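You operate a simulated robot arm through the tools that you are given. There is no shell and no other tool. Be economical: measure what you need, move in short steps, check, and stop when the job is done.

The job below is to be done with a simulated robot arm. You get a single attempt, and the scene is never put back.

Task
Take the pressure switch on the top of the tool trolley and put it away on the top of the steel workbench. Press the yellow test button three times. Take the tray labelled "good" from the top of the steel workbench and leave it on the lower shelf of the steel workbench. Fetch the orange battery from the top of the tool trolley and set it on the middle shelf of the far service rack. Shut the door. Take the carton from the black mat and put it on the blue mat. Take the white coolant filter on the steel table and put it away on the waist-high shelf of the blue rack. Take the test point sign and leave it on the steel table. Do these in any order. Set down upright: pressure switch, carton, white coolant filter.

It is judged by the outcome, as a careful person would: the job done as asked, and still so three seconds after it is handed in. It fails if anything else is knocked over, pushed out of place, dropped, spilled or broken.

Robot
A 7-joint arm with a fingered hand on a trunk, on a base that drives. Base frame: it is fixed to the floor where the robot stands at the start and does not move with it; the origin is under the middle of the robot, x ahead of it, y to its left, z up. Lengths are in mm, angles in rad, forces in N, time in s.
With the tool pointing down near the work surface it reaches from about 260 to 420 mm from the robot's upright axis, wherever it stands. Its first joint turns from -2.897 to 2.897 rad. Places, roughly: battery [750, 500, 750]; blue mat (26x22 cm) [6360, -1060, 860]; carton [6500, 1000, 750]; door [-1300, 2000, 1100]; green tray, red fail tray [2000, 3250, 1000]; lower shelf of the steel workbench [1300, 3000, 200]; middle shelf of the far service rack (23x33 cm) [-520, -2480, 800]; pressure switch [500, 250, 1000]; steel table [6500, 600, 800]; test point sign [6500, -250, 250]; top of the steel workbench [1300, 3000, 900]; waist-high shelf of the blue rack [-300, 3200, 1000]; white coolant filter [6750, 1500, 1000]; yellow test button [900, 2800, 1000]. Payload 4 kg.
The TCP is the grasp point between the finger pads, 26 mm short of the fingertips. In the tool frame z runs along the fingers and y along their closing line. Largest opening 148 mm; the body of the gripper starts 73 mm behind the TCP. The gripper is a hand of 3 fingers: y runs from the thumb to the fingers, the wrist lies at [0, 0, -239] in the tool frame.
Orientation is told as [roll, pitch, yaw] about the base's x, y, z axes, in that order, counted from this pose: with the fingers straight down and closing along the base's y, the tool's x points along the base's -x, its y along +y and its z along -z.

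Tools
- The arm moves only by the tool servo_tool. Its argument "series" is one flat list of numbers, 6 for each row, row after row: the turn, a rotation vector about the tool's x, y, z in rad, then the shift along the tool's x, y, z in mm. In form: [rx, ry, rz, x, y, z, rx, ry, rz, x, y, z, ...]. A call has 1 to 8 rows; each row is the pose to reach, as a shift and turn from the pose commanded when the call began, along the tool's axes at that moment. Rows are played at 5 a second. More than 50 mm and 0.15 rad between two rows, and nothing of the call is played. A pose out of reach is approached as far as the arm can. The call stops where the force on the tool passes 40 N (or 10 N more than at its start, if that is more) or the arm is blocked; 0.2 s more then pass. In this call time passes only in rows, and 0.2 s behind the last. The reply holds the time, the measured pose of the TCP, the force on the tool along the base axes, the opening and the grip force, in the units named above and with some noise, with the torque about the TCP (base axes, N m) and any sound that the robot's microphone picked up.
- Cameras (640 x 400 px; columns grow to the right, rows downward): "scene" is now at [16.3, 155.7, 1535.2]; the picture's right is [0.16, -0.99, 0.00], its down [-0.69, -0.11, -0.72] and it looks along [0.71, 0.11, -0.69] (base axes); focal length 282 px, centre (320, 200). "wrist" rides on the gripper at [68, -39, -90] in the tool frame; the picture's right is [0.50, 0.87, 0.00], its down [-0.66, 0.38, -0.65] and it looks along [-0.57, 0.33, 0.76] (tool axes); focal length 222 px, centre (320, 200). There is no depth. A picture from a camera that has moved, and an enlarged one, comes with that camera's place and axes in the base frame and with its lens. The place of the scene camera against the robot may be out by one fixed shift of up to 12 mm in any direction.
- snapshot(camera): a new picture of that camera. The clock stands still meanwhile.
- lift_body(by): slides the trunk up (or, below 0, down) by that many mm; the arm and the scene camera ride with it, the base frame stays. It gives what a move gives, with no picture.
- base_move(legs): drives the robot by 1 to 6 legs, each [ahead, left, turn to the left] in mm, mm and rad, along the robot's own axes; the way and the turn of a leg run together, so that a leg with both is an arc; at most 1500 mm and 3.142 rad a leg. The arm and the cameras ride along, it lands a little off, and it stops where it bumps. It gives what a move gives.
- move_fingers(finger1, finger2, thumb_bend): sets how far each is bent, from 0 (flat) to 100 (curled in); at 30 the hand is open as for a grip, at 70 the pads meet at the TCP. One left out holds its place. A second passes; each finger stops where it meets its share of the squeeze, and holds until it gets a number again. It is the only way to open and close the hand. It gives what a move gives, with no picture; readings hold the bend of each and the force on the fingers (four entries, about 0 where the hand has none), thumb and palm.
- head_to(pan, tilt): turns the head with the scene camera to pan (to the left, within 2.705 rad either way) and tilt (down, from -0.506 to 1.204), counted from straight ahead of the robot. It gives what a move gives.
- close_up(camera, box): a new picture of the part [left, top, right, bottom] of that camera's present view, enlarged. The clock stands still meanwhile.
- hand_in(): hands the job in; it is judged then, once.

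Work in short steps. Places have to be worked out from the pictures, the camera data and where the tool is seen: move nearer, look again, correct. Check each grasp and each placing, and mend what went wrong. You have 207 turns and 180 pictures in all, those below and enlarged ones among them. Open the gripper and draw the arm clear of the work before you hand the job in, unless the task says otherwise; then end with one line.

The tools are called after "Call:" as a command line: name --argument value ..., lists and objects as JSON in quotes. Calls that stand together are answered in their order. servo_tool: Moves the arm, as the interface text tells. Its arguments: {"type":"object","properties":{"series":{"type":"array"}},"required":["series"]} The other tools are called the same way: lift_body (by) slides the trunk up or down; move_fingers (finger1, finger2, thumb_bend) moves the fingers one by one; base_move (legs) drives the base; head_to (pan, tilt) turns the head that bears the scene camera; snapshot (camera) takes a picture; close_up (camera, box) takes an enlarged picture of a part of a camera's view; hand_in () hands the job in.

At the start:

```text
t: 0.0
position: [306.7, 105.6, 1191.4]
tool_rot: [-0.001, 0.002, 0.0]
force: [0.6, 0.2, 0.3]
moment: [-0.05, 0.0, 0.01]
width: 148.3
finger_force: 0.0
shape: jaw
bend: [30.0, 30.0, 30.0]
finger forces: [0.0, 0.1, 0.0, 0.1, 0.0, 0.0]
trunk travel left (down, up): [-500.0, 90.0]
robot x, y, heading: [-0.5, -0.4, 0.004]
head pan, tilt: [0.159, 0.768]
```

scene: 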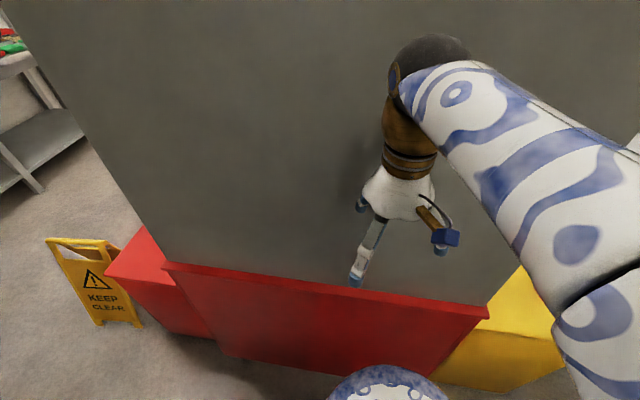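
wrist: 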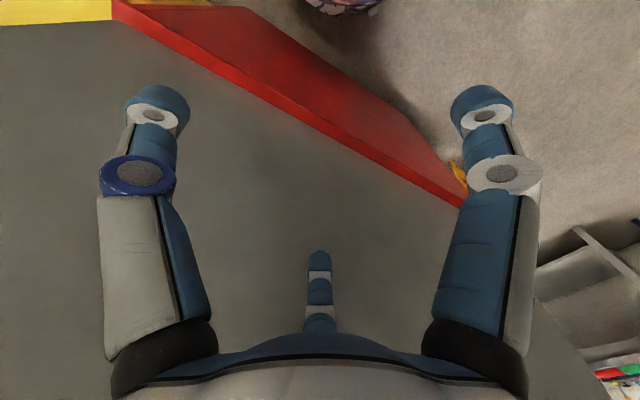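

I'll look around first to find where things are.

Call:
head_to --pan 0.5 --tilt 0.5

Call:
snapshot --camera "scene"

Call:
head_to --pan 1.3 --tilt 0.3

Call:
snapshot --camera "scene"

Call:
head_to --pan 2.2 --tilt 0.3

Call:
snapshot --camera "scene"

Call:
head_to --pan -0.3 --tilt 0.3

Call:
snapshot --camera "scene"

Call:
head_to --pan -1.9 --tilt 0.4

Call:
snapshot --camera "scene"

```text
t: 0.8
position: [305.7, 105.7, 1192.1]
tool_rot: [-0.001, 0.0, 0.0]
force: [-0.4, 0.4, -0.1]
moment: [0.0, 0.0, -0.02]
width: 147.9
finger_force: 0.2
shape: jaw
bend: [30.0, 30.0, 30.0]
finger forces: [0.1, 0.0, 0.0, 0.0, 0.0, 0.0]
trunk travel left (down, up): [-500.0, 90.0]
robot x, y, heading: [-1.1, -3.9, 0.004]
head pan, tilt: [0.499, 0.499]
```

```text
177 pictures are left
camera scene: at [15.2, 186.3, 1558.5], right [0.48, -0.88, 0.0], down [-0.42, -0.23, -0.88], along [0.77, 0.42, -0.48], focal length 282 px, centre (320, 200)
```

scene: 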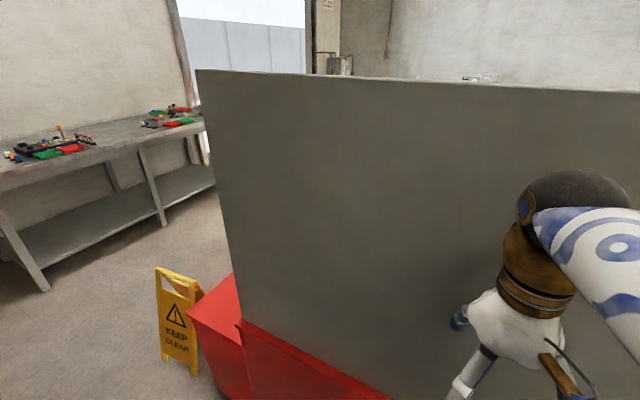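

```text
t: 2.0
position: [305.6, 104.8, 1191.6]
tool_rot: [0.0, 0.0, -0.001]
force: [0.6, 1.1, 0.2]
moment: [-0.03, -0.03, 0.05]
width: 147.8
finger_force: 0.0
shape: jaw
bend: [30.0, 30.0, 30.0]
finger forces: [0.1, 0.0, 0.1, 0.0, 0.0, 0.1]
trunk travel left (down, up): [-500.0, 90.0]
robot x, y, heading: [-0.8, -0.8, -0.0]
head pan, tilt: [1.3, 0.3]
```

```text
176 pictures are left
camera scene: at [-39.7, 232.7, 1577.0], right [0.96, -0.27, 0.0], down [-0.08, -0.29, -0.96], along [0.26, 0.92, -0.3], focal length 282 px, centre (320, 200)
```

scene: 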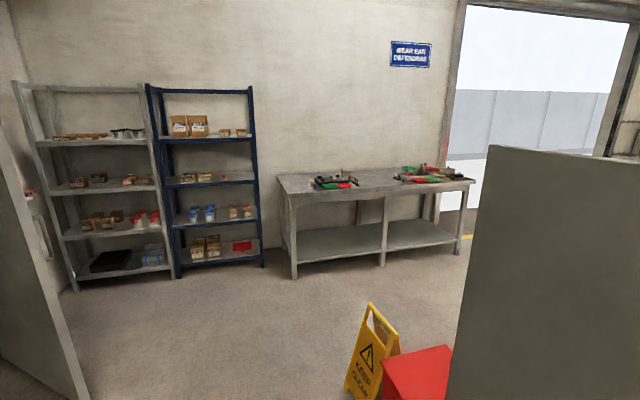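

```text
t: 3.2
position: [306.4, 105.3, 1191.5]
tool_rot: [-0.001, 0.0, 0.001]
force: [0.4, 0.4, 0.0]
moment: [-0.03, 0.01, 0.0]
width: 147.9
finger_force: 0.0
shape: jaw
bend: [30.0, 30.0, 30.0]
finger forces: [0.1, 0.1, 0.0, 0.1, 0.0, 0.0]
trunk travel left (down, up): [-500.0, 90.0]
robot x, y, heading: [1.5, 0.1, 0.001]
head pan, tilt: [2.201, 0.3]
```

```text
175 pictures are left
camera scene: at [-119.7, 218.2, 1577.0], right [0.81, 0.59, 0.0], down [0.17, -0.24, -0.96], along [-0.56, 0.77, -0.3], focal length 282 px, centre (320, 200)
```

scene: 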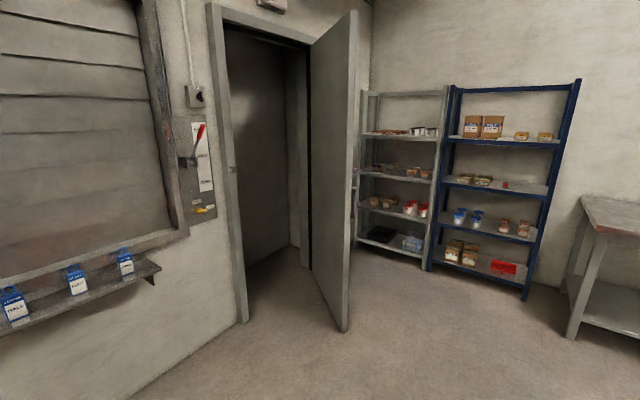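

```text
t: 5.4
position: [305.5, 105.0, 1192.2]
tool_rot: [0.0, 0.001, 0.0]
force: [0.0, 1.1, -0.6]
moment: [-0.02, -0.02, -0.04]
width: 147.7
finger_force: 0.1
shape: jaw
bend: [30.0, 30.0, 30.0]
finger forces: [0.0, 0.1, 0.0, 0.0, 0.1, 0.0]
trunk travel left (down, up): [-500.0, 90.0]
robot x, y, heading: [1.2, -2.0, 0.002]
head pan, tilt: [-0.3, 0.3]
```

```text
174 pictures are left
camera scene: at [24.5, 115.2, 1577.0], right [-0.3, -0.96, 0.0], down [-0.28, 0.09, -0.96], along [0.91, -0.28, -0.3], focal length 282 px, centre (320, 200)
```

scene: 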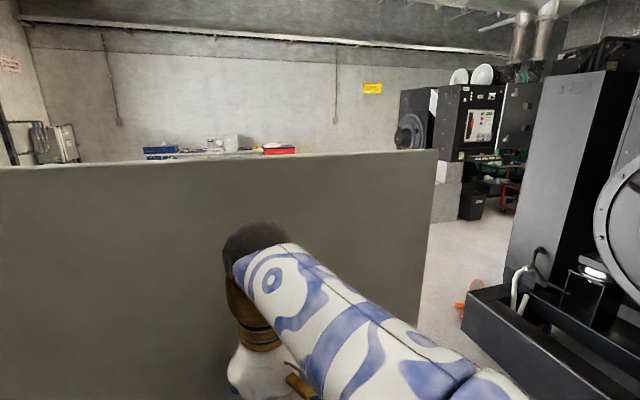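

```text
t: 7.1
position: [305.9, 106.0, 1191.9]
tool_rot: [0.001, 0.0, 0.0]
force: [-0.7, -0.4, 0.1]
moment: [0.01, 0.03, -0.02]
width: 147.7
finger_force: 0.1
shape: jaw
bend: [30.0, 30.0, 30.0]
finger forces: [0.1, 0.0, 0.0, 0.0, 0.0, 0.0]
trunk travel left (down, up): [-500.0, 90.0]
robot x, y, heading: [0.9, 0.0, 0.001]
head pan, tilt: [-1.901, 0.4]
```

```text
173 pictures are left
camera scene: at [-94.7, 55.1, 1567.7], right [-0.95, 0.32, 0.0], down [0.13, 0.37, -0.92], along [-0.3, -0.87, -0.39], focal length 282 px, centre (320, 200)
```

scene: 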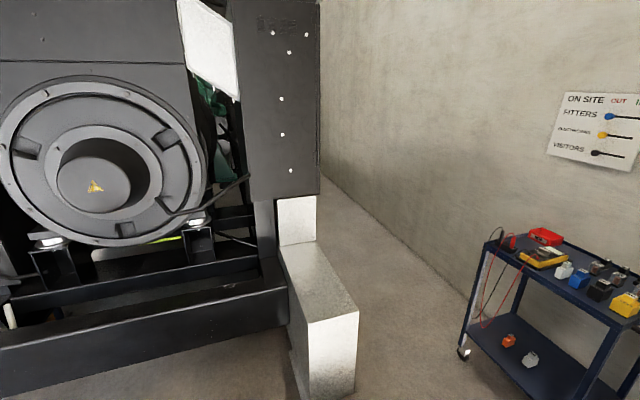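

Some places are still unseen; look further right/back.

Call:
head_to --pan -2.5 --tilt 0.5

Call:
snapshot --camera "scene"

Call:
head_to --pan 2.7 --tilt 0.5

Call:
snapshot --camera "scene"

Call:
head_to --pan -1.1 --tilt 0.3

Call:
snapshot --camera "scene"

Call:
head_to --pan 0.1 --tilt 1.1

Call:
snapshot --camera "scene"

```text
t: 8.1
position: [306.6, 105.5, 1191.5]
tool_rot: [-0.001, -0.001, -0.001]
force: [0.4, 0.0, 0.0]
moment: [0.02, 0.01, -0.01]
width: 147.7
finger_force: 0.1
shape: jaw
bend: [30.0, 30.0, 30.0]
finger forces: [0.0, 0.0, 0.1, 0.0, 0.1, 0.1]
trunk travel left (down, up): [-500.0, 90.0]
robot x, y, heading: [0.1, 1.0, 0.0]
head pan, tilt: [-2.499, 0.499]
```

```text
172 pictures are left
camera scene: at [-137.5, 88.2, 1558.6], right [-0.6, 0.8, 0.0], down [0.38, 0.29, -0.88], along [-0.7, -0.53, -0.48], focal length 282 px, centre (320, 200)
```

scene: 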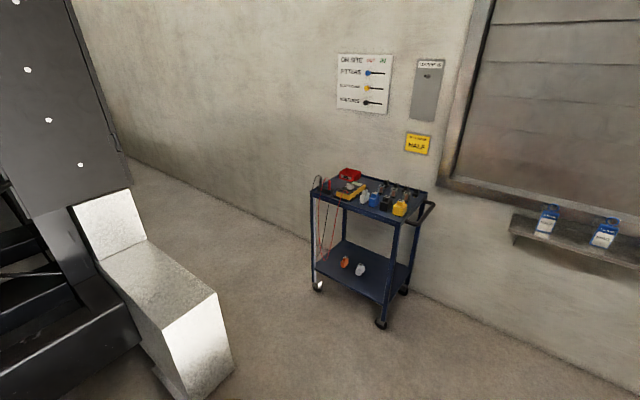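

```text
t: 12.2
position: [307.3, 104.5, 1192.4]
tool_rot: [0.0, 0.0, -0.001]
force: [-0.2, 0.4, 1.0]
moment: [0.03, -0.02, 0.04]
width: 148.0
finger_force: 0.0
shape: jaw
bend: [30.0, 30.0, 30.0]
finger forces: [0.0, 0.1, 0.1, 0.0, 0.0, 0.0]
trunk travel left (down, up): [-500.0, 90.0]
robot x, y, heading: [2.6, 0.1, 0.004]
head pan, tilt: [2.7, 0.499]
```

```text
171 pictures are left
camera scene: at [-147.0, 181.7, 1558.6], right [0.43, 0.9, 0.0], down [0.43, -0.2, -0.88], along [-0.79, 0.38, -0.48], focal length 282 px, centre (320, 200)
```

scene: 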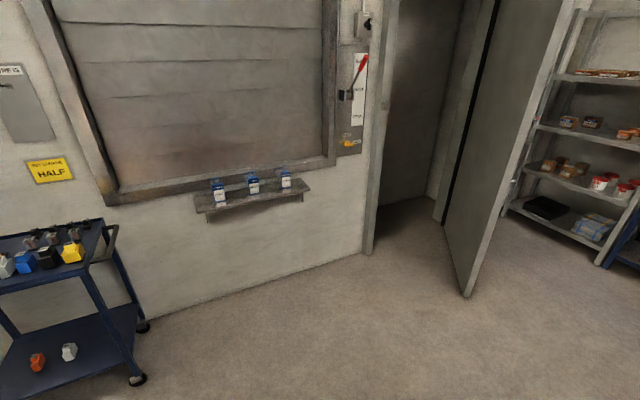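

```text
t: 15.3
position: [306.9, 105.9, 1191.8]
tool_rot: [-0.001, 0.0, 0.0]
force: [1.4, -0.8, -0.7]
moment: [-0.02, -0.02, -0.02]
width: 148.1
finger_force: 0.2
shape: jaw
bend: [30.0, 30.0, 30.0]
finger forces: [0.1, 0.1, 0.0, 0.0, 0.1, 0.0]
trunk travel left (down, up): [-500.0, 90.0]
robot x, y, heading: [3.1, -1.7, 0.002]
head pan, tilt: [-1.1, 0.3]
```

```text
170 pictures are left
camera scene: at [-22.3, 59.6, 1577.0], right [-0.89, -0.45, 0.0], down [-0.13, 0.26, -0.96], along [0.43, -0.85, -0.3], focal length 282 px, centre (320, 200)
```

scene: 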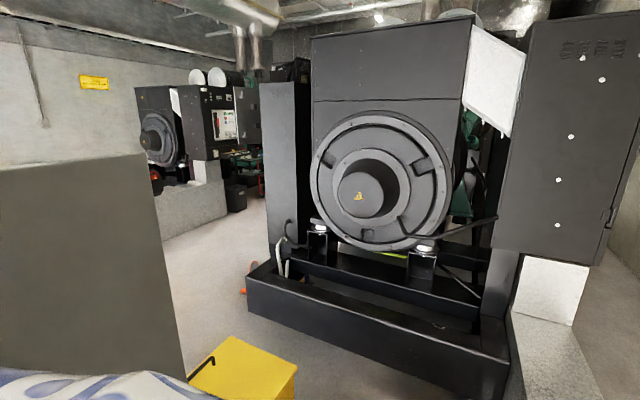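

```text
t: 16.7
position: [306.9, 106.5, 1192.1]
tool_rot: [-0.001, 0.0, 0.0]
force: [-0.2, 0.2, 0.2]
moment: [-0.02, 0.0, -0.02]
width: 147.9
finger_force: 0.1
shape: jaw
bend: [30.0, 30.0, 30.0]
finger forces: [0.1, 0.1, 0.1, 0.0, 0.0, 0.0]
trunk travel left (down, up): [-500.0, 90.0]
robot x, y, heading: [-0.8, 1.6, 0.0]
head pan, tilt: [0.099, 1.1]
```

```text
169 pictures are left
camera scene: at [-1.9, 149.0, 1510.9], right [0.1, -1.0, 0.0], down [-0.89, -0.09, -0.45], along [0.45, 0.04, -0.89], focal length 282 px, centre (320, 200)
```

scene: 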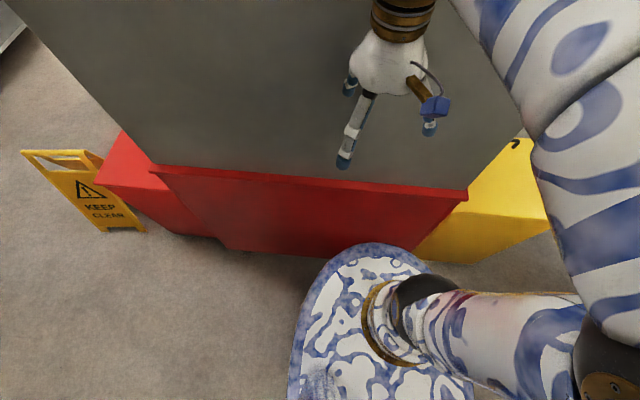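

Look closely at the trolley and its items.

Call:
head_to --pan -2.6 --tilt 0.5

Call:
close_up --camera "scene" --box '[200, 140, 440, 340]'

```text
t: 19.1
position: [307.1, 105.3, 1191.8]
tool_rot: [0.001, 0.0, 0.001]
force: [0.2, 1.3, 0.7]
moment: [0.02, 0.03, 0.01]
width: 147.8
finger_force: 0.0
shape: jaw
bend: [30.0, 30.0, 30.0]
finger forces: [0.0, 0.0, 0.0, 0.1, 0.0, 0.1]
trunk travel left (down, up): [-500.0, 90.0]
robot x, y, heading: [-2.3, 0.4, 0.002]
head pan, tilt: [-2.601, 0.499]
```

```text
2.00 times, centred on (320, 240) of scene
camera zoom: at [-142.7, 95.9, 1558.6], right [-0.52, 0.86, 0.0], down [0.41, 0.25, -0.88], along [-0.75, -0.45, -0.48], focal length 564 px, centre (320, 120)
```

zoom: 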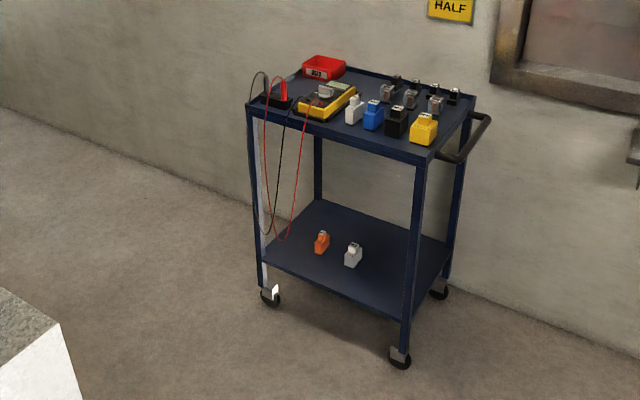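

Trolley is behind-right, long side along y at x≈-1300. I'll back off, turn around, and stop in front of it to look.

Call:
base_move --legs '[[-300, 0, 0], [0, 0, 3.14], [0, 550, 0], [250, 0, 0]]'

Call:
head_to --pan 0 --tilt 0.7

Call:
snapshot --camera "scene"

Call:
head_to --pan 0 --tilt 1.2

Call:
snapshot --camera "scene"

```text
t: 32.7
position: [-902.6, -638.8, 1191.8]
tool_rot: [0.0, 0.001, 3.09]
force: [0.0, -0.1, 0.0]
moment: [0.02, -0.01, 0.01]
width: 148.1
finger_force: 0.0
shape: jaw
bend: [30.0, 30.0, 30.0]
finger forces: [0.1, 0.0, 0.0, 0.0, 0.0, 0.0]
trunk travel left (down, up): [-500.0, 90.0]
robot x, y, heading: [-591.9, -549.8, 3.087]
head pan, tilt: [-2.601, 0.499]
```

```text
t: 35.0
position: [-902.5, -638.7, 1191.0]
tool_rot: [0.0, 0.002, 3.09]
force: [0.0, -0.2, 0.2]
moment: [-0.01, 0.0, 0.01]
width: 148.1
finger_force: 0.0
shape: jaw
bend: [30.0, 30.0, 30.0]
finger forces: [0.0, 0.0, 0.0, 0.0, 0.1, 0.0]
trunk travel left (down, up): [-500.0, 90.0]
robot x, y, heading: [-588.8, -551.6, 3.091]
head pan, tilt: [0.0, 0.7]
```

```text
167 pictures are left
camera scene: at [-628.8, -708.3, 1540.9], right [0.05, 1.0, 0.0], down [0.64, -0.03, -0.77], along [-0.76, 0.04, -0.64], focal length 282 px, centre (320, 200)
```

scene: 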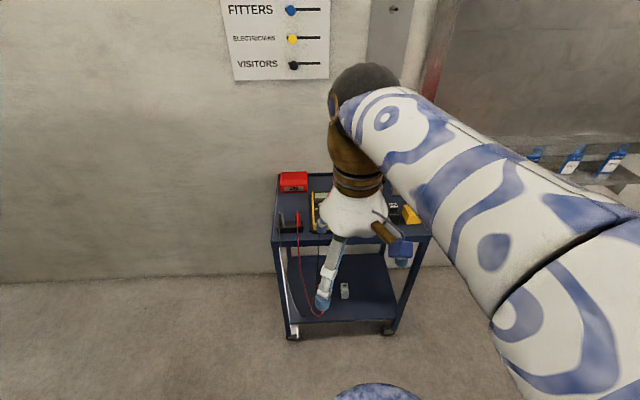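

```text
t: 35.9
position: [-902.0, -639.1, 1192.7]
tool_rot: [0.001, -0.001, 3.09]
force: [0.0, -0.3, -0.4]
moment: [0.02, -0.04, 0.03]
width: 147.7
finger_force: 0.1
shape: jaw
bend: [30.0, 30.0, 30.0]
finger forces: [0.0, 0.0, 0.0, 0.0, 0.0, 0.0]
trunk travel left (down, up): [-500.0, 90.0]
robot x, y, heading: [-592.6, -550.1, 3.086]
head pan, tilt: [0.0, 1.201]
```

```text
166 pictures are left
camera scene: at [-599.9, -709.8, 1504.9], right [0.05, 1.0, 0.0], down [0.93, -0.05, -0.36], along [-0.36, 0.02, -0.93], focal length 282 px, centre (320, 200)
```

scene: 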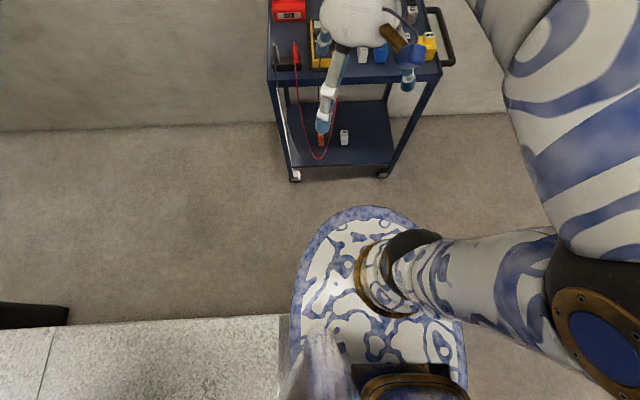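

Trolley top is at z≈800. Use wrist camera and a zoom for the top.

Call:
snapshot --camera "wrist"

Call:
head_to --pan 0 --tilt 0.7

Call:
servo_tool --series '[0, 0, 0, -10, 45, -10, 0, 0, 0, -10, 90, -20, 0, 0, 0, -10, 135, -30, 0, 0, 0, 0, 180, -40, 0, 0, 0, 0, 220, -40, 0, 0, 0, 0, 260, -40]'

Call:
snapshot --camera "scene"

```text
165 pictures are left
camera wrist: at [-833.1, -604.9, 1280.9], right [0.45, -0.89, 0.0], down [-0.67, -0.34, 0.65], along [-0.58, -0.3, -0.76], focal length 222 px, centre (320, 200)
```

wrist: 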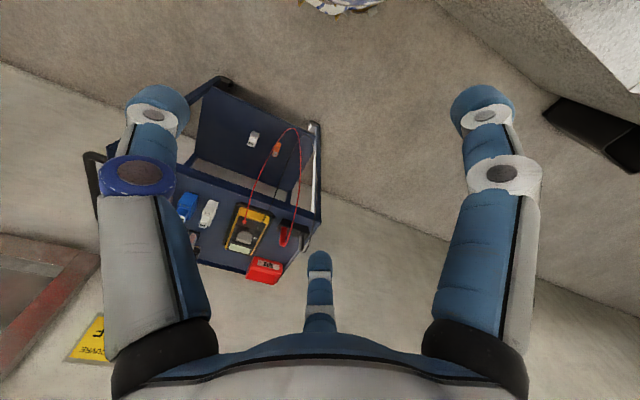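

```text
t: 36.9
position: [-902.6, -640.1, 1193.2]
tool_rot: [-0.001, -0.002, 3.09]
force: [-1.2, -0.1, 0.4]
moment: [0.0, 0.03, -0.04]
width: 147.9
finger_force: 0.0
shape: jaw
bend: [30.0, 30.0, 30.0]
finger forces: [0.1, 0.0, 0.0, 0.0, 0.0, 0.0]
trunk travel left (down, up): [-500.0, 90.0]
robot x, y, heading: [-592.0, -549.4, 3.088]
head pan, tilt: [0.0, 0.7]
```

```text
t: 38.2
position: [-919.6, -898.3, 1235.0]
tool_rot: [-0.002, 0.0, 3.089]
force: [-0.4, 0.1, -0.1]
moment: [-0.03, 0.02, 0.02]
width: 147.9
finger_force: 0.0
shape: jaw
bend: [30.0, 30.0, 30.0]
finger forces: [0.1, 0.1, 0.1, 0.0, 0.0, 0.0]
trunk travel left (down, up): [-500.0, 90.0]
robot x, y, heading: [-591.2, -553.1, 3.09]
head pan, tilt: [0.0, 0.7]
```

```text
164 pictures are left
camera scene: at [-629.2, -709.0, 1540.8], right [0.05, 1.0, 0.0], down [0.64, -0.03, -0.76], along [-0.76, 0.04, -0.64], focal length 282 px, centre (320, 200)
```

scene: 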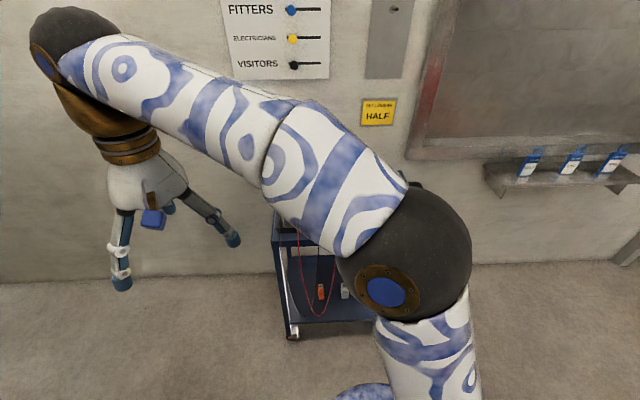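

The arm hides the trolley here; swing it to the right side instead.

Call:
servo_tool --series '[0, 0, 0, 0, -48, 0, 0, 0, 0, 0, -96, 0, 0, 0, 0, 0, -144, 0, 0, 0, 0, 0, -192, 0, 0, 0, 0, 0, -240, 0, 0, 0, 0, 0, -288, 0, 0, 0, 0, 0, -336, 0, 0, 0, 0, 0, -384, 0]'

Call:
servo_tool --series '[0, 0, 0, -10, -48, 0, 0, 0, 0, -30, -90, 0, 0, 0, 0, -50, -135, 0, 0, 0, 0, -80, -170, 0, 0, 0, 0, -110, -200, 0]'

Call:
snapshot --camera "scene"

```text
t: 40.0
position: [-895.6, -514.3, 1230.6]
tool_rot: [-0.001, -0.001, 3.089]
force: [0.5, 0.5, 0.3]
moment: [-0.02, 0.01, 0.01]
width: 148.1
finger_force: 0.0
shape: jaw
bend: [30.0, 30.0, 30.0]
finger forces: [0.0, 0.0, 0.1, 0.0, 0.0, 0.0]
trunk travel left (down, up): [-500.0, 90.0]
robot x, y, heading: [-590.0, -548.4, 3.088]
head pan, tilt: [0.0, 0.7]
```

```text
t: 41.2
position: [-994.5, -308.1, 1229.2]
tool_rot: [0.0, 0.0, 3.089]
force: [-0.4, -0.6, 1.2]
moment: [0.02, 0.03, 0.01]
width: 147.9
finger_force: 0.2
shape: jaw
bend: [30.0, 30.0, 30.0]
finger forces: [0.0, 0.1, 0.1, 0.0, 0.0, 0.0]
trunk travel left (down, up): [-500.0, 90.0]
robot x, y, heading: [-588.3, -547.7, 3.093]
head pan, tilt: [0.0, 0.7]
```

```text
163 pictures are left
camera scene: at [-629.5, -707.7, 1540.9], right [0.05, 1.0, 0.0], down [0.64, -0.03, -0.76], along [-0.76, 0.04, -0.64], focal length 282 px, centre (320, 200)
```

scene: 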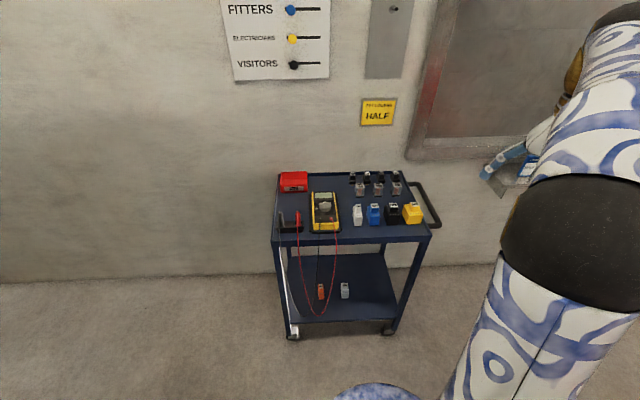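

Call:
close_up --camera "scene" --box '[265, 155, 445, 265]'

Call:
close_up --camera "scene" --box '[335, 162, 435, 232]'

```text
3.56 times, centred on (355, 210) of scene
camera zoom: at [-629.5, -707.7, 1540.9], right [0.05, 1.0, 0.0], down [0.64, -0.03, -0.76], along [-0.76, 0.04, -0.64], focal length 1003 px, centre (196, 164)
```

zoom: 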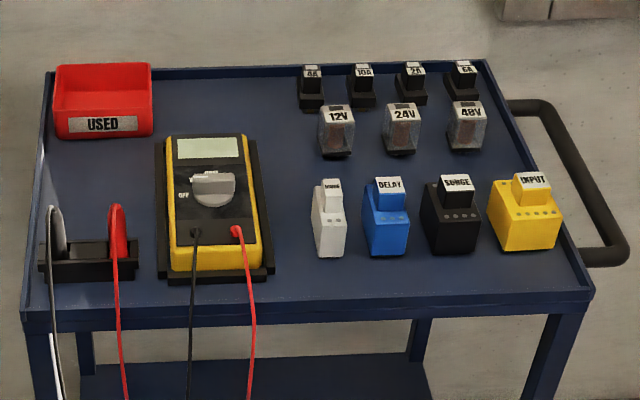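

```text
5.71 times, centred on (385, 197) of scene
camera zoom: at [-629.5, -707.7, 1540.9], right [0.05, 1.0, 0.0], down [0.64, -0.03, -0.76], along [-0.76, 0.04, -0.64], focal length 1612 px, centre (-51, 217)
```

zoom: 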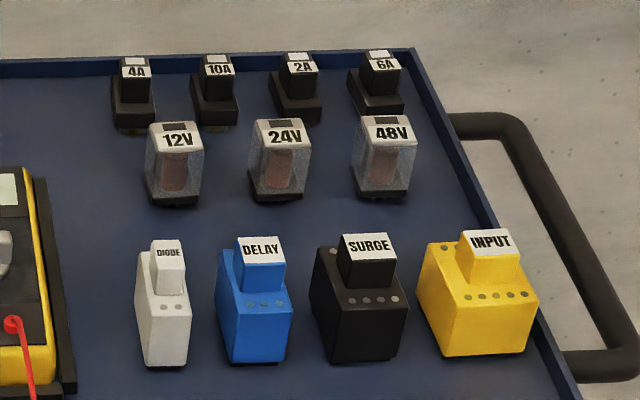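

These are relays/fuses/modules, not batteries: this isn't the right trolley. I'll go around the grey screen's left end to look behind it.

Call:
base_move --legs '[[0, -1400, 0], [0, 0, -3.09], [600, 0, 0], [0, 900, 0]]'

Call:
head_to --pan -0.5 --tilt 0.4

Call:
snapshot --camera "scene"

Call:
head_to --pan 0.6 --tilt 0.4

Call:
snapshot --camera "scene"

```text
t: 57.6
position: [340.1, 626.1, 1232.4]
tool_rot: [-0.002, 0.007, -0.02]
force: [-22.0, 6.8, 2.4]
moment: [0.03, -0.59, 1.18]
width: 147.8
finger_force: 0.0
shape: jaw
bend: [30.0, 39.0, 30.0]
finger forces: [0.0, 23.1, 0.0, 0.1, 0.0, 0.1]
trunk travel left (down, up): [-500.0, 90.0]
robot x, y, heading: [-59.5, 852.7, -0.018]
head pan, tilt: [0.0, 0.7]
stopped in leg 3: the force on the tool passed its limit at 53 N (the readings are from after the stop); the commanded pose is now the measured one
```

```text
t: 58.6
position: [341.9, 625.9, 1233.0]
tool_rot: [-0.002, 0.004, -0.02]
force: [-24.9, 3.4, 3.0]
moment: [0.01, -0.8, 1.12]
width: 148.0
finger_force: 0.1
shape: jaw
bend: [30.0, 39.0, 30.0]
finger forces: [0.0, 26.5, 0.0, 0.0, 0.0, 0.0]
trunk travel left (down, up): [-500.0, 90.0]
robot x, y, heading: [-61.8, 854.0, -0.014]
head pan, tilt: [-0.499, 0.4]
```

```text
160 pictures are left
camera scene: at [-48.4, 952.4, 1567.7], right [-0.49, -0.87, 0.0], down [-0.34, 0.19, -0.92], along [0.8, -0.45, -0.39], focal length 282 px, centre (320, 200)
```

scene: 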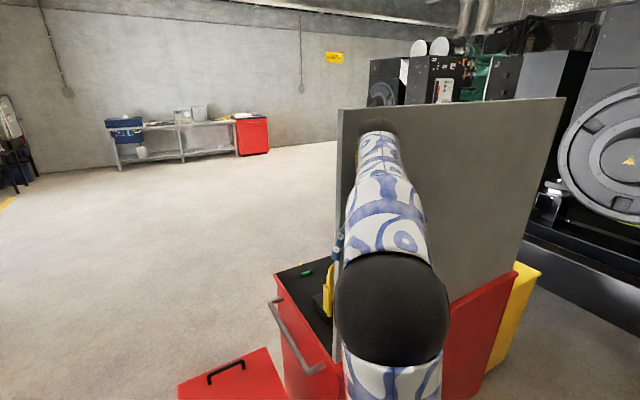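

```text
t: 59.9
position: [342.0, 626.7, 1233.5]
tool_rot: [-0.002, 0.002, -0.018]
force: [-27.0, 5.6, 4.7]
moment: [0.05, -0.92, 1.28]
width: 148.1
finger_force: 0.1
shape: jaw
bend: [30.0, 39.0, 30.0]
finger forces: [0.1, 28.4, 0.0, 0.0, 0.0, 0.0]
trunk travel left (down, up): [-500.0, 90.0]
robot x, y, heading: [-64.4, 849.6, -0.011]
head pan, tilt: [0.6, 0.4]
```

```text
159 pictures are left
camera scene: at [-52.0, 1048.9, 1567.7], right [0.55, -0.83, 0.0], down [-0.32, -0.22, -0.92], along [0.77, 0.51, -0.39], focal length 282 px, centre (320, 200)
```

scene: 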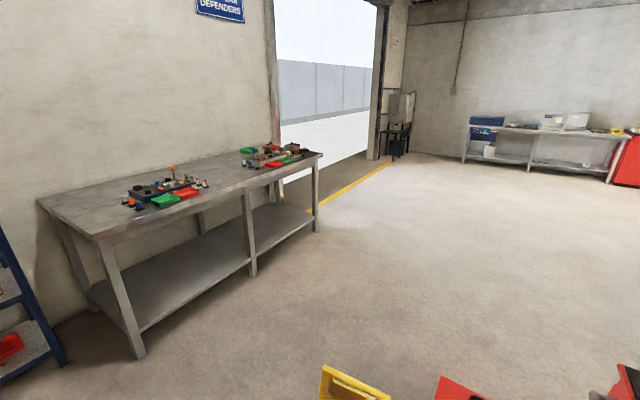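

The fingers touched the screen. Back off; the red trolley with black top is behind the screen.

Call:
base_move --legs '[[-250, 0, 0], [0, 900, 0], [700, 0, 0]]'

Call:
head_to --pan -0.9 --tilt 0.6

Call:
snapshot --camera "scene"

```text
t: 69.6
position: [814.7, 1549.3, 1231.3]
tool_rot: [-0.001, 0.008, -0.001]
force: [0.7, 0.4, 0.3]
moment: [0.0, 0.02, 0.0]
width: 147.9
finger_force: 0.0
shape: jaw
bend: [30.0, 30.0, 30.0]
finger forces: [0.0, 0.1, 0.0, 0.0, 0.0, 0.1]
trunk travel left (down, up): [-500.0, 90.0]
robot x, y, heading: [403.5, 1769.9, 0.001]
head pan, tilt: [0.6, 0.4]
```

```text
t: 71.2
position: [814.9, 1549.3, 1231.7]
tool_rot: [-0.001, 0.007, -0.002]
force: [-0.5, 0.3, 0.2]
moment: [0.01, -0.01, 0.01]
width: 147.9
finger_force: 0.1
shape: jaw
bend: [30.0, 30.0, 30.0]
finger forces: [0.0, 0.0, 0.1, 0.0, 0.0, 0.1]
trunk travel left (down, up): [-500.0, 90.0]
robot x, y, heading: [403.2, 1772.0, 0.005]
head pan, tilt: [-0.901, 0.6]
```

```text
158 pictures are left
camera scene: at [393.9, 1843.5, 1549.5], right [-0.78, -0.62, 0.0], down [-0.35, 0.44, -0.83], along [0.51, -0.65, -0.56], focal length 282 px, centre (320, 200)
```

scene: 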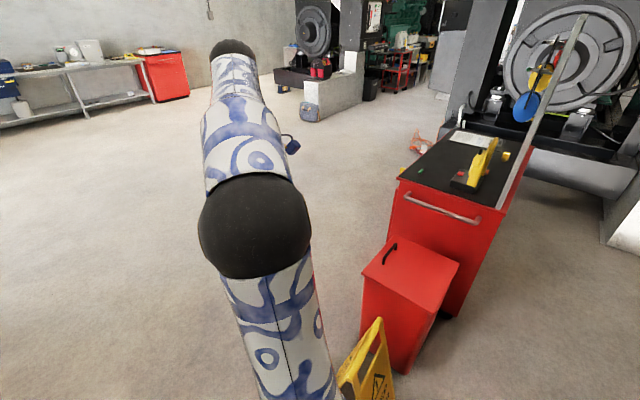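

Now drive around to the open side of the trolley.

Call:
base_move --legs '[[1200, 0, 0], [0, -1450, 0], [0, 0, 3.14]]'

Call:
head_to --pan 0 --tilt 0.5

Call:
snapshot --camera "scene"

```text
t: 91.3
position: [1169.3, 570.0, 1231.1]
tool_rot: [0.001, 0.006, 3.049]
force: [-0.2, 0.1, 0.7]
moment: [-0.01, 0.04, -0.03]
width: 147.9
finger_force: 0.0
shape: jaw
bend: [30.0, 30.0, 30.0]
finger forces: [0.0, 0.1, 0.1, 0.1, 0.0, 0.0]
trunk travel left (down, up): [-500.0, 90.0]
robot x, y, heading: [1558.5, 309.6, 3.048]
head pan, tilt: [-0.901, 0.6]
```

```text
t: 92.5
position: [1170.0, 570.8, 1231.9]
tool_rot: [-0.001, 0.006, 3.048]
force: [-0.3, -0.1, 0.6]
moment: [0.01, 0.01, 0.0]
width: 147.9
finger_force: 0.1
shape: jaw
bend: [30.0, 30.0, 30.0]
finger forces: [0.0, 0.1, 0.0, 0.1, 0.0, 0.0]
trunk travel left (down, up): [-500.0, 90.0]
robot x, y, heading: [1559.7, 313.4, 3.049]
head pan, tilt: [0.0, 0.499]
```

```text
157 pictures are left
camera scene: at [1509.3, 157.3, 1558.6], right [0.09, 1.0, 0.0], down [0.48, -0.04, -0.88], along [-0.87, 0.08, -0.48], focal length 282 px, centre (320, 200)
```

scene: 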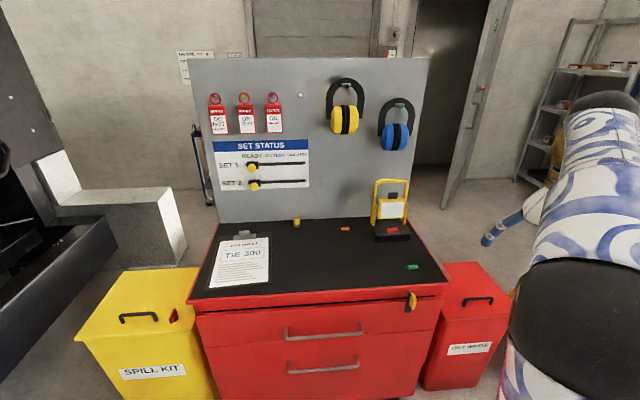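

Call:
close_up --camera "scene" --box '[190, 165, 450, 325]'

Call:
close_up --camera "scene" --box '[280, 170, 430, 275]'

```text
2.46 times, centred on (320, 245) of scene
camera zoom: at [1509.3, 157.3, 1558.6], right [0.09, 1.0, 0.0], down [0.48, -0.04, -0.88], along [-0.87, 0.08, -0.48], focal length 695 px, centre (320, 89)
```

zoom: 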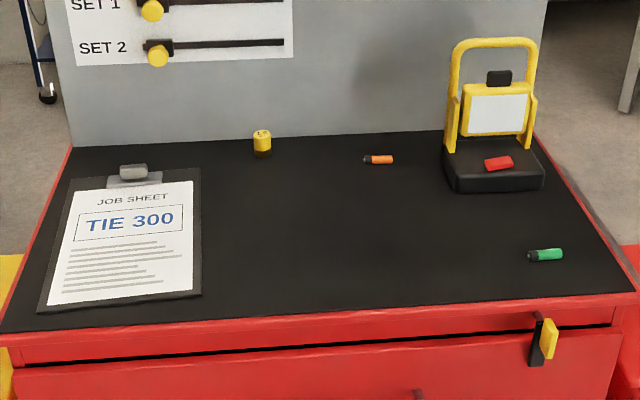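

```text
3.81 times, centred on (355, 222) of scene
camera zoom: at [1509.3, 157.3, 1558.6], right [0.09, 1.0, 0.0], down [0.48, -0.04, -0.88], along [-0.87, 0.08, -0.48], focal length 1075 px, centre (187, 114)
```

zoom: 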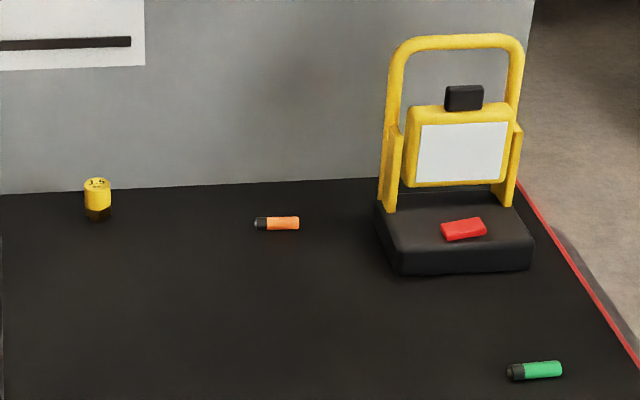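

The battery (orange, lying, ≈(510,352)) and pressure switch (yellow, ≈(470,148)) are on this trolley, top z≈855. Centre the arm, align heading and approach to about 280 mm from the front edge.

Call:
servo_tool --series '[0, 0, 0, 0, 45, 0, 0, 0, 0, 0, 90, 0, 0, 0, 0, 0, 135, 0, 0, 0, 0, 0, 180, 0, 0, 0, 0, 0, 225, 0, 0, 0, 0, 0, 260, 0]'

Call:
base_move --legs '[[0, 0, 0.09], [330, 60, 0]]'

Call:
snapshot --camera "wrist"

Call:
head_to --pan 0 --tilt 1.0

Call:
snapshot --camera "scene"

```text
t: 93.9
position: [1146.3, 307.6, 1231.9]
tool_rot: [-0.002, 0.007, 3.049]
force: [-0.1, -0.2, -0.6]
moment: [0.0, 0.01, -0.01]
width: 147.9
finger_force: 0.1
shape: jaw
bend: [30.0, 30.0, 30.0]
finger forces: [0.0, 0.1, 0.0, 0.0, 0.0, 0.0]
trunk travel left (down, up): [-500.0, 90.0]
robot x, y, heading: [1562.4, 309.5, 3.047]
head pan, tilt: [0.0, 0.499]
```

```text
t: 96.6
position: [814.4, 214.4, 1231.9]
tool_rot: [-0.002, 0.007, 3.135]
force: [0.3, 0.4, 0.1]
moment: [0.05, -0.01, 0.02]
width: 147.8
finger_force: 0.1
shape: jaw
bend: [30.0, 30.0, 30.0]
finger forces: [0.0, 0.0, 0.0, 0.0, 0.0, 0.0]
trunk travel left (down, up): [-500.0, 90.0]
robot x, y, heading: [1224.1, 251.2, 3.139]
head pan, tilt: [0.0, 0.499]
```

```text
154 pictures are left
camera wrist: at [881.8, 251.8, 1321.5], right [0.49, -0.87, 0.0], down [-0.66, -0.37, 0.65], along [-0.56, -0.32, -0.76], focal length 222 px, centre (320, 200)
```

wrist: 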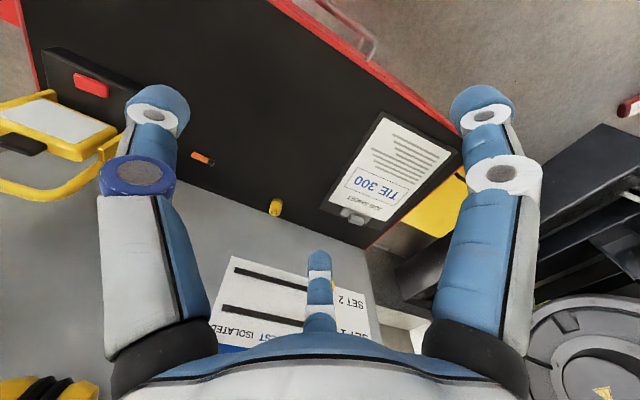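

```text
t: 97.5
position: [815.2, 214.0, 1232.0]
tool_rot: [0.001, 0.006, 3.136]
force: [-0.3, -0.4, 0.7]
moment: [0.0, 0.02, 0.01]
width: 147.8
finger_force: 0.1
shape: jaw
bend: [30.0, 30.0, 30.0]
finger forces: [0.1, 0.1, 0.0, 0.0, 0.0, 0.0]
trunk travel left (down, up): [-500.0, 90.0]
robot x, y, heading: [1225.4, 253.3, 3.135]
head pan, tilt: [0.0, 1.0]
```

```text
153 pictures are left
camera scene: at [1210.2, 94.6, 1517.5], right [0.0, 1.0, 0.0], down [0.84, 0.0, -0.54], along [-0.54, 0.0, -0.84], focal length 282 px, centre (320, 200)
```

scene: 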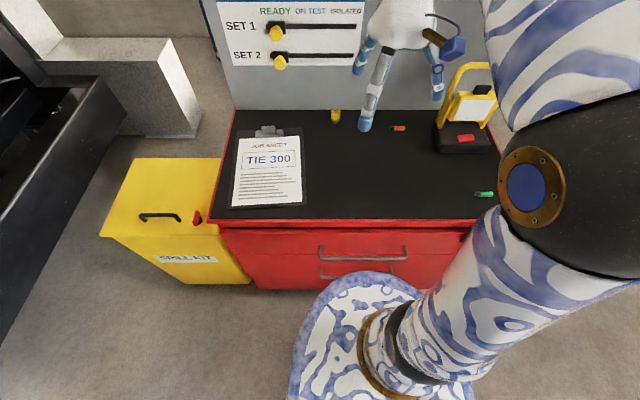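

Test how far the arm extends forward at this height with tool down.

Call:
servo_tool --series '[0, 0, 0, -45, 0, 0, 0, 0, 0, -90, 0, 0, 0, 0, 0, -135, 0, 0, 0, 0, 0, -180, 0, 0, 0, 0, 0, -220, 0, 0]'

```text
t: 98.7
position: [637.4, 218.8, 1220.7]
tool_rot: [-0.001, 0.006, 3.136]
force: [0.9, 0.1, -0.9]
moment: [-0.04, 0.02, -0.04]
width: 147.9
finger_force: 0.0
shape: jaw
bend: [30.0, 30.0, 30.0]
finger forces: [0.0, 0.1, 0.1, 0.0, 0.1, 0.1]
out of reach, approached as far as the arm can: row 4, 5
trunk travel left (down, up): [-500.0, 90.0]
robot x, y, heading: [1226.0, 252.8, 3.137]
head pan, tilt: [0.0, 1.0]
```

Test reach at a lower height.

Call:
servo_tool --series '[0, 0, 0, 0, 0, 45, 0, 0, 0, 0, 0, 90, 0, 0, 0, 0, 0, 135, 0, 0, 0, 0, 0, 180, 0, 0, 0, -30, 0, 210, 0, 0, 0, -60, 0, 240, 0, 0, 0, -90, 0, 240, 0, 0, 0, -120, 0, 240]'

```text
t: 100.5
position: [523.5, 218.5, 978.1]
tool_rot: [-0.003, 0.009, 3.135]
force: [-0.3, -0.1, 0.5]
moment: [-0.02, 0.05, -0.03]
width: 147.7
finger_force: 0.1
shape: jaw
bend: [30.0, 30.0, 30.0]
finger forces: [0.0, 0.0, 0.0, 0.0, 0.0, 0.0]
out of reach, approached as far as the arm can: row 8
trunk travel left (down, up): [-500.0, 90.0]
robot x, y, heading: [1225.7, 252.8, 3.135]
head pan, tilt: [0.0, 1.0]
```

Reach is ≈700 mm at this height, enough. Take a close wrist picture.

Call:
snapshot --camera "wrist"

Call:
snapshot --camera "scene"

```text
152 pictures are left
camera wrist: at [590.5, 257.2, 1068.2], right [0.49, -0.87, 0.0], down [-0.66, -0.38, 0.65], along [-0.56, -0.32, -0.76], focal length 222 px, centre (320, 200)
```

wrist: 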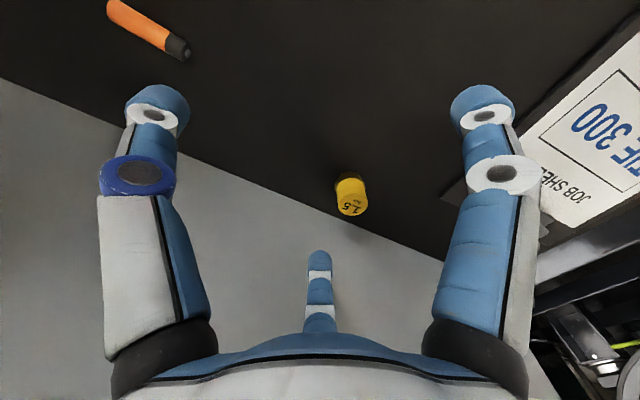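

```text
151 pictures are left
camera scene: at [1210.0, 94.7, 1517.5], right [0.0, 1.0, 0.0], down [0.84, 0.0, -0.54], along [-0.54, 0.0, -0.84], focal length 282 px, centre (320, 200)
```

scene: 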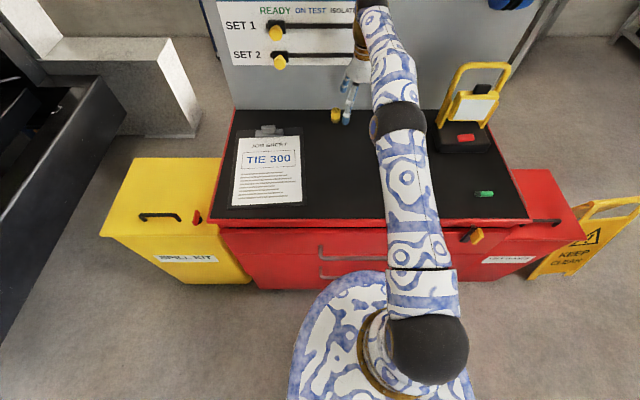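

Switch ≈(463,147), panel face ≈x 433, so I'll tilt the tool 0.35 rad (fingers forward) to keep the hand clear, narrow the fingers, and shift the base.

Call:
servo_tool --series '[0, 0, 0, 40, 0, -20, 0, -0.12, 0, 60, 0, -20, 0, -0.24, 0, 60, 0, -20, 0, -0.35, 0, 60, 0, -20]'

Call:
move_fingers --finger1 54 --finger2 54 --thumb_bend 54

Call:
base_move --legs '[[40, 100, 0]]'

Call:
snapshot --camera "wrist"

```text
t: 101.5
position: [585.2, 218.3, 1000.8]
tool_rot: [0.0, -0.343, 3.136]
force: [-0.1, -0.5, 0.2]
moment: [0.02, -0.02, -0.05]
width: 147.8
finger_force: 0.0
shape: jaw
bend: [30.0, 30.0, 30.0]
finger forces: [0.0, 0.1, 0.0, 0.0, 0.1, 0.1]
trunk travel left (down, up): [-500.0, 90.0]
robot x, y, heading: [1222.9, 256.4, 3.137]
head pan, tilt: [0.0, 1.0]
```

```text
t: 102.5
position: [584.6, 218.9, 1000.9]
tool_rot: [0.001, -0.342, 3.139]
force: [-0.9, -0.3, 0.5]
moment: [-0.01, 0.01, -0.02]
width: 49.4
finger_force: 0.0
shape: fingers
bend: [54.0, 54.0, 54.0]
finger forces: [0.1, 0.0, 0.1, 0.1, 0.1, 0.0]
trunk travel left (down, up): [-500.0, 90.0]
robot x, y, heading: [1224.1, 254.7, 3.135]
head pan, tilt: [0.0, 1.0]
```

```text
t: 103.7
position: [544.3, 120.6, 1000.5]
tool_rot: [-0.002, -0.343, 3.132]
force: [0.9, 0.0, -0.2]
moment: [-0.02, -0.01, 0.02]
width: 49.4
finger_force: 0.0
shape: fingers
bend: [54.0, 54.0, 54.0]
finger forces: [0.0, 0.0, 0.0, 0.0, 0.0, 0.0]
trunk travel left (down, up): [-500.0, 90.0]
robot x, y, heading: [1184.0, 152.4, 3.134]
head pan, tilt: [0.0, 1.0]
```

```text
150 pictures are left
camera wrist: at [637.9, 157.4, 1061.6], right [0.46, -0.87, -0.17], down [-0.4, -0.38, 0.84], along [-0.79, -0.32, -0.52], focal length 222 px, centre (320, 200)
```

wrist: 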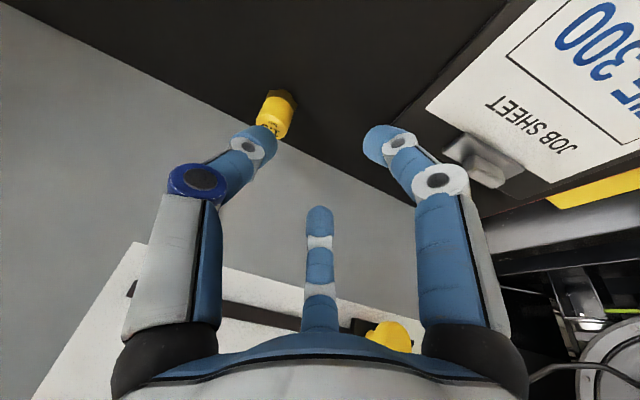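

Switch ≈(466,151). Move to above it (x 472, z 935).

Call:
servo_tool --series '[0, 0, 0, -23, -15, 43, 0, 0, 0, -46, -30, 85]'

Call:
snapshot --camera "wrist"

Call:
close_up --camera "scene" --box '[270, 50, 430, 150]'

```text
refused: row 1 steps farther than a row can; nothing moved
```

```text
149 pictures are left
camera wrist: at [637.9, 157.4, 1061.6], right [0.46, -0.87, -0.17], down [-0.4, -0.38, 0.84], along [-0.79, -0.32, -0.52], focal length 222 px, centre (320, 200)
```

wrist: 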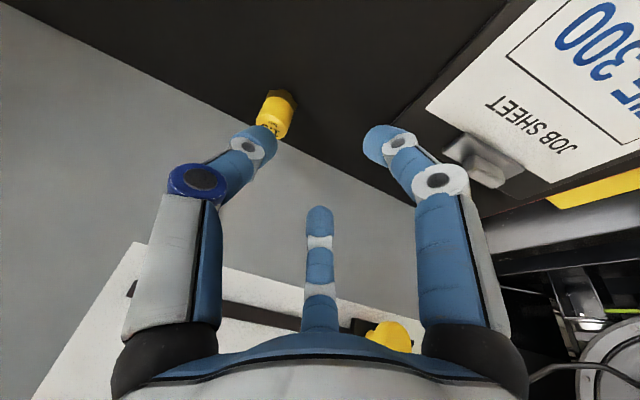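

```text
4.00 times, centred on (350, 100) of scene
camera zoom: at [1168.1, -5.6, 1517.4], right [0.01, 1.0, 0.0], down [0.84, 0.0, -0.54], along [-0.54, 0.0, -0.84], focal length 1129 px, centre (200, 600)
```

zoom: 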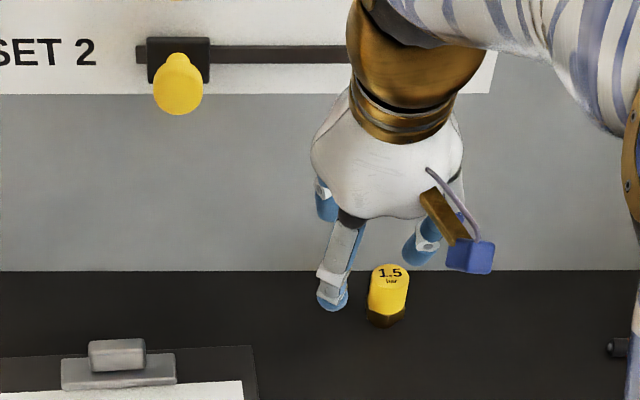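

Call:
servo_tool --series '[0, 0, 0, -15, -15, 30, 0, 0, 0, -30, -29, 60, 0, 0, 0, -46, -29, 85]'

Call:
snapshot --camera "wrist"

Call:
close_up --camera "scene" --box '[270, 50, 430, 150]'

```text
t: 104.5
position: [475.7, 150.8, 937.5]
tool_rot: [-0.002, -0.343, 3.133]
force: [0.4, -0.4, 0.3]
moment: [-0.02, -0.02, -0.01]
width: 49.6
finger_force: 0.1
shape: fingers
bend: [54.0, 54.0, 54.0]
finger forces: [0.0, 0.0, 0.0, 0.1, 0.0, 0.1]
trunk travel left (down, up): [-500.0, 90.0]
robot x, y, heading: [1178.7, 153.6, 3.13]
head pan, tilt: [0.0, 1.0]
```

```text
147 pictures are left
camera wrist: at [569.5, 189.1, 998.4], right [0.46, -0.87, -0.17], down [-0.4, -0.38, 0.84], along [-0.79, -0.32, -0.52], focal length 222 px, centre (320, 200)
```

wrist: 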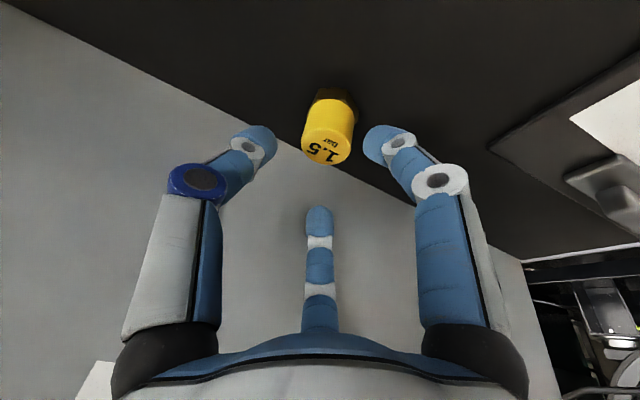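

```text
4.00 times, centred on (350, 100) of scene
camera zoom: at [1168.1, -5.1, 1517.5], right [0.01, 1.0, 0.0], down [0.84, 0.0, -0.54], along [-0.54, 0.0, -0.84], focal length 1129 px, centre (200, 600)
```

zoom: 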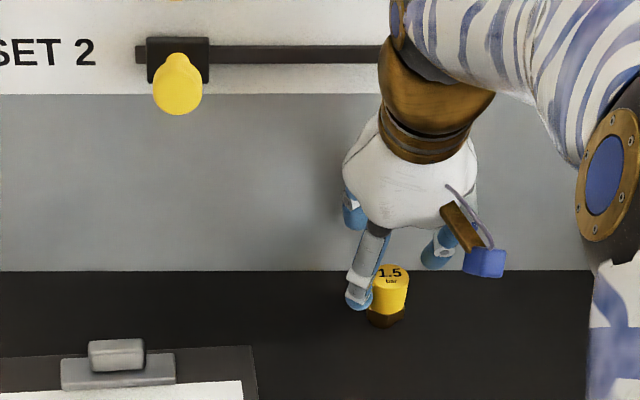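

Switch axis ≈(471,152); hand is centred. Descend ~47 mm.

Call:
servo_tool --series '[0, 0, 0, 6, 0, 22, 0, 0, 0, 13, 0, 45]'

Call:
snapshot --camera "wrist"

Call:
close_up --camera "scene" --box '[270, 50, 430, 150]'

```text
t: 105.1
position: [473.9, 149.7, 897.0]
tool_rot: [-0.002, -0.35, 3.136]
force: [11.6, -2.6, 29.4]
moment: [-0.48, -0.77, 0.09]
width: 41.2
finger_force: 14.3
shape: fingers
bend: [57.0, 54.0, 54.0]
finger forces: [29.6, 0.0, 0.0, 0.1, 0.0, 0.0]
trunk travel left (down, up): [-500.0, 90.0]
robot x, y, heading: [1181.6, 154.9, 3.132]
head pan, tilt: [0.0, 1.0]
```

```text
145 pictures are left
camera wrist: at [569.0, 186.9, 957.0], right [0.46, -0.87, -0.17], down [-0.39, -0.38, 0.84], along [-0.79, -0.32, -0.52], focal length 222 px, centre (320, 200)
```

wrist: 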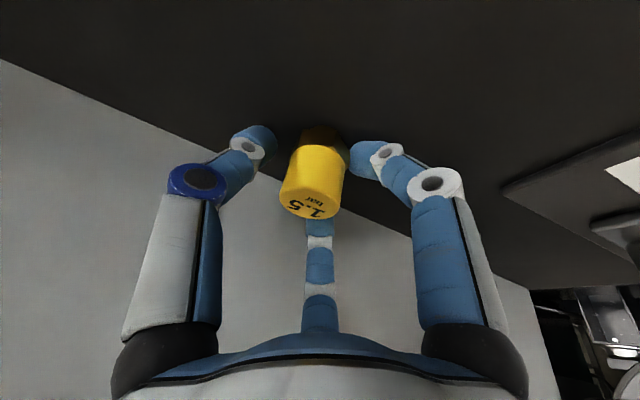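

```text
4.00 times, centred on (350, 100) of scene
camera zoom: at [1173.4, -5.5, 1518.2], right [0.01, 1.0, 0.0], down [0.84, 0.0, -0.54], along [-0.54, 0.0, -0.84], focal length 1129 px, centre (200, 600)
```

zoom: 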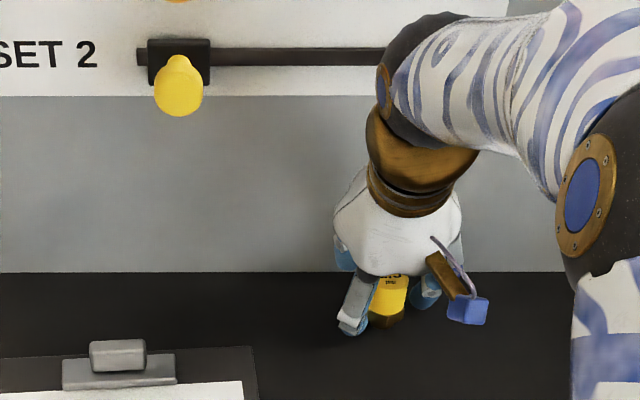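

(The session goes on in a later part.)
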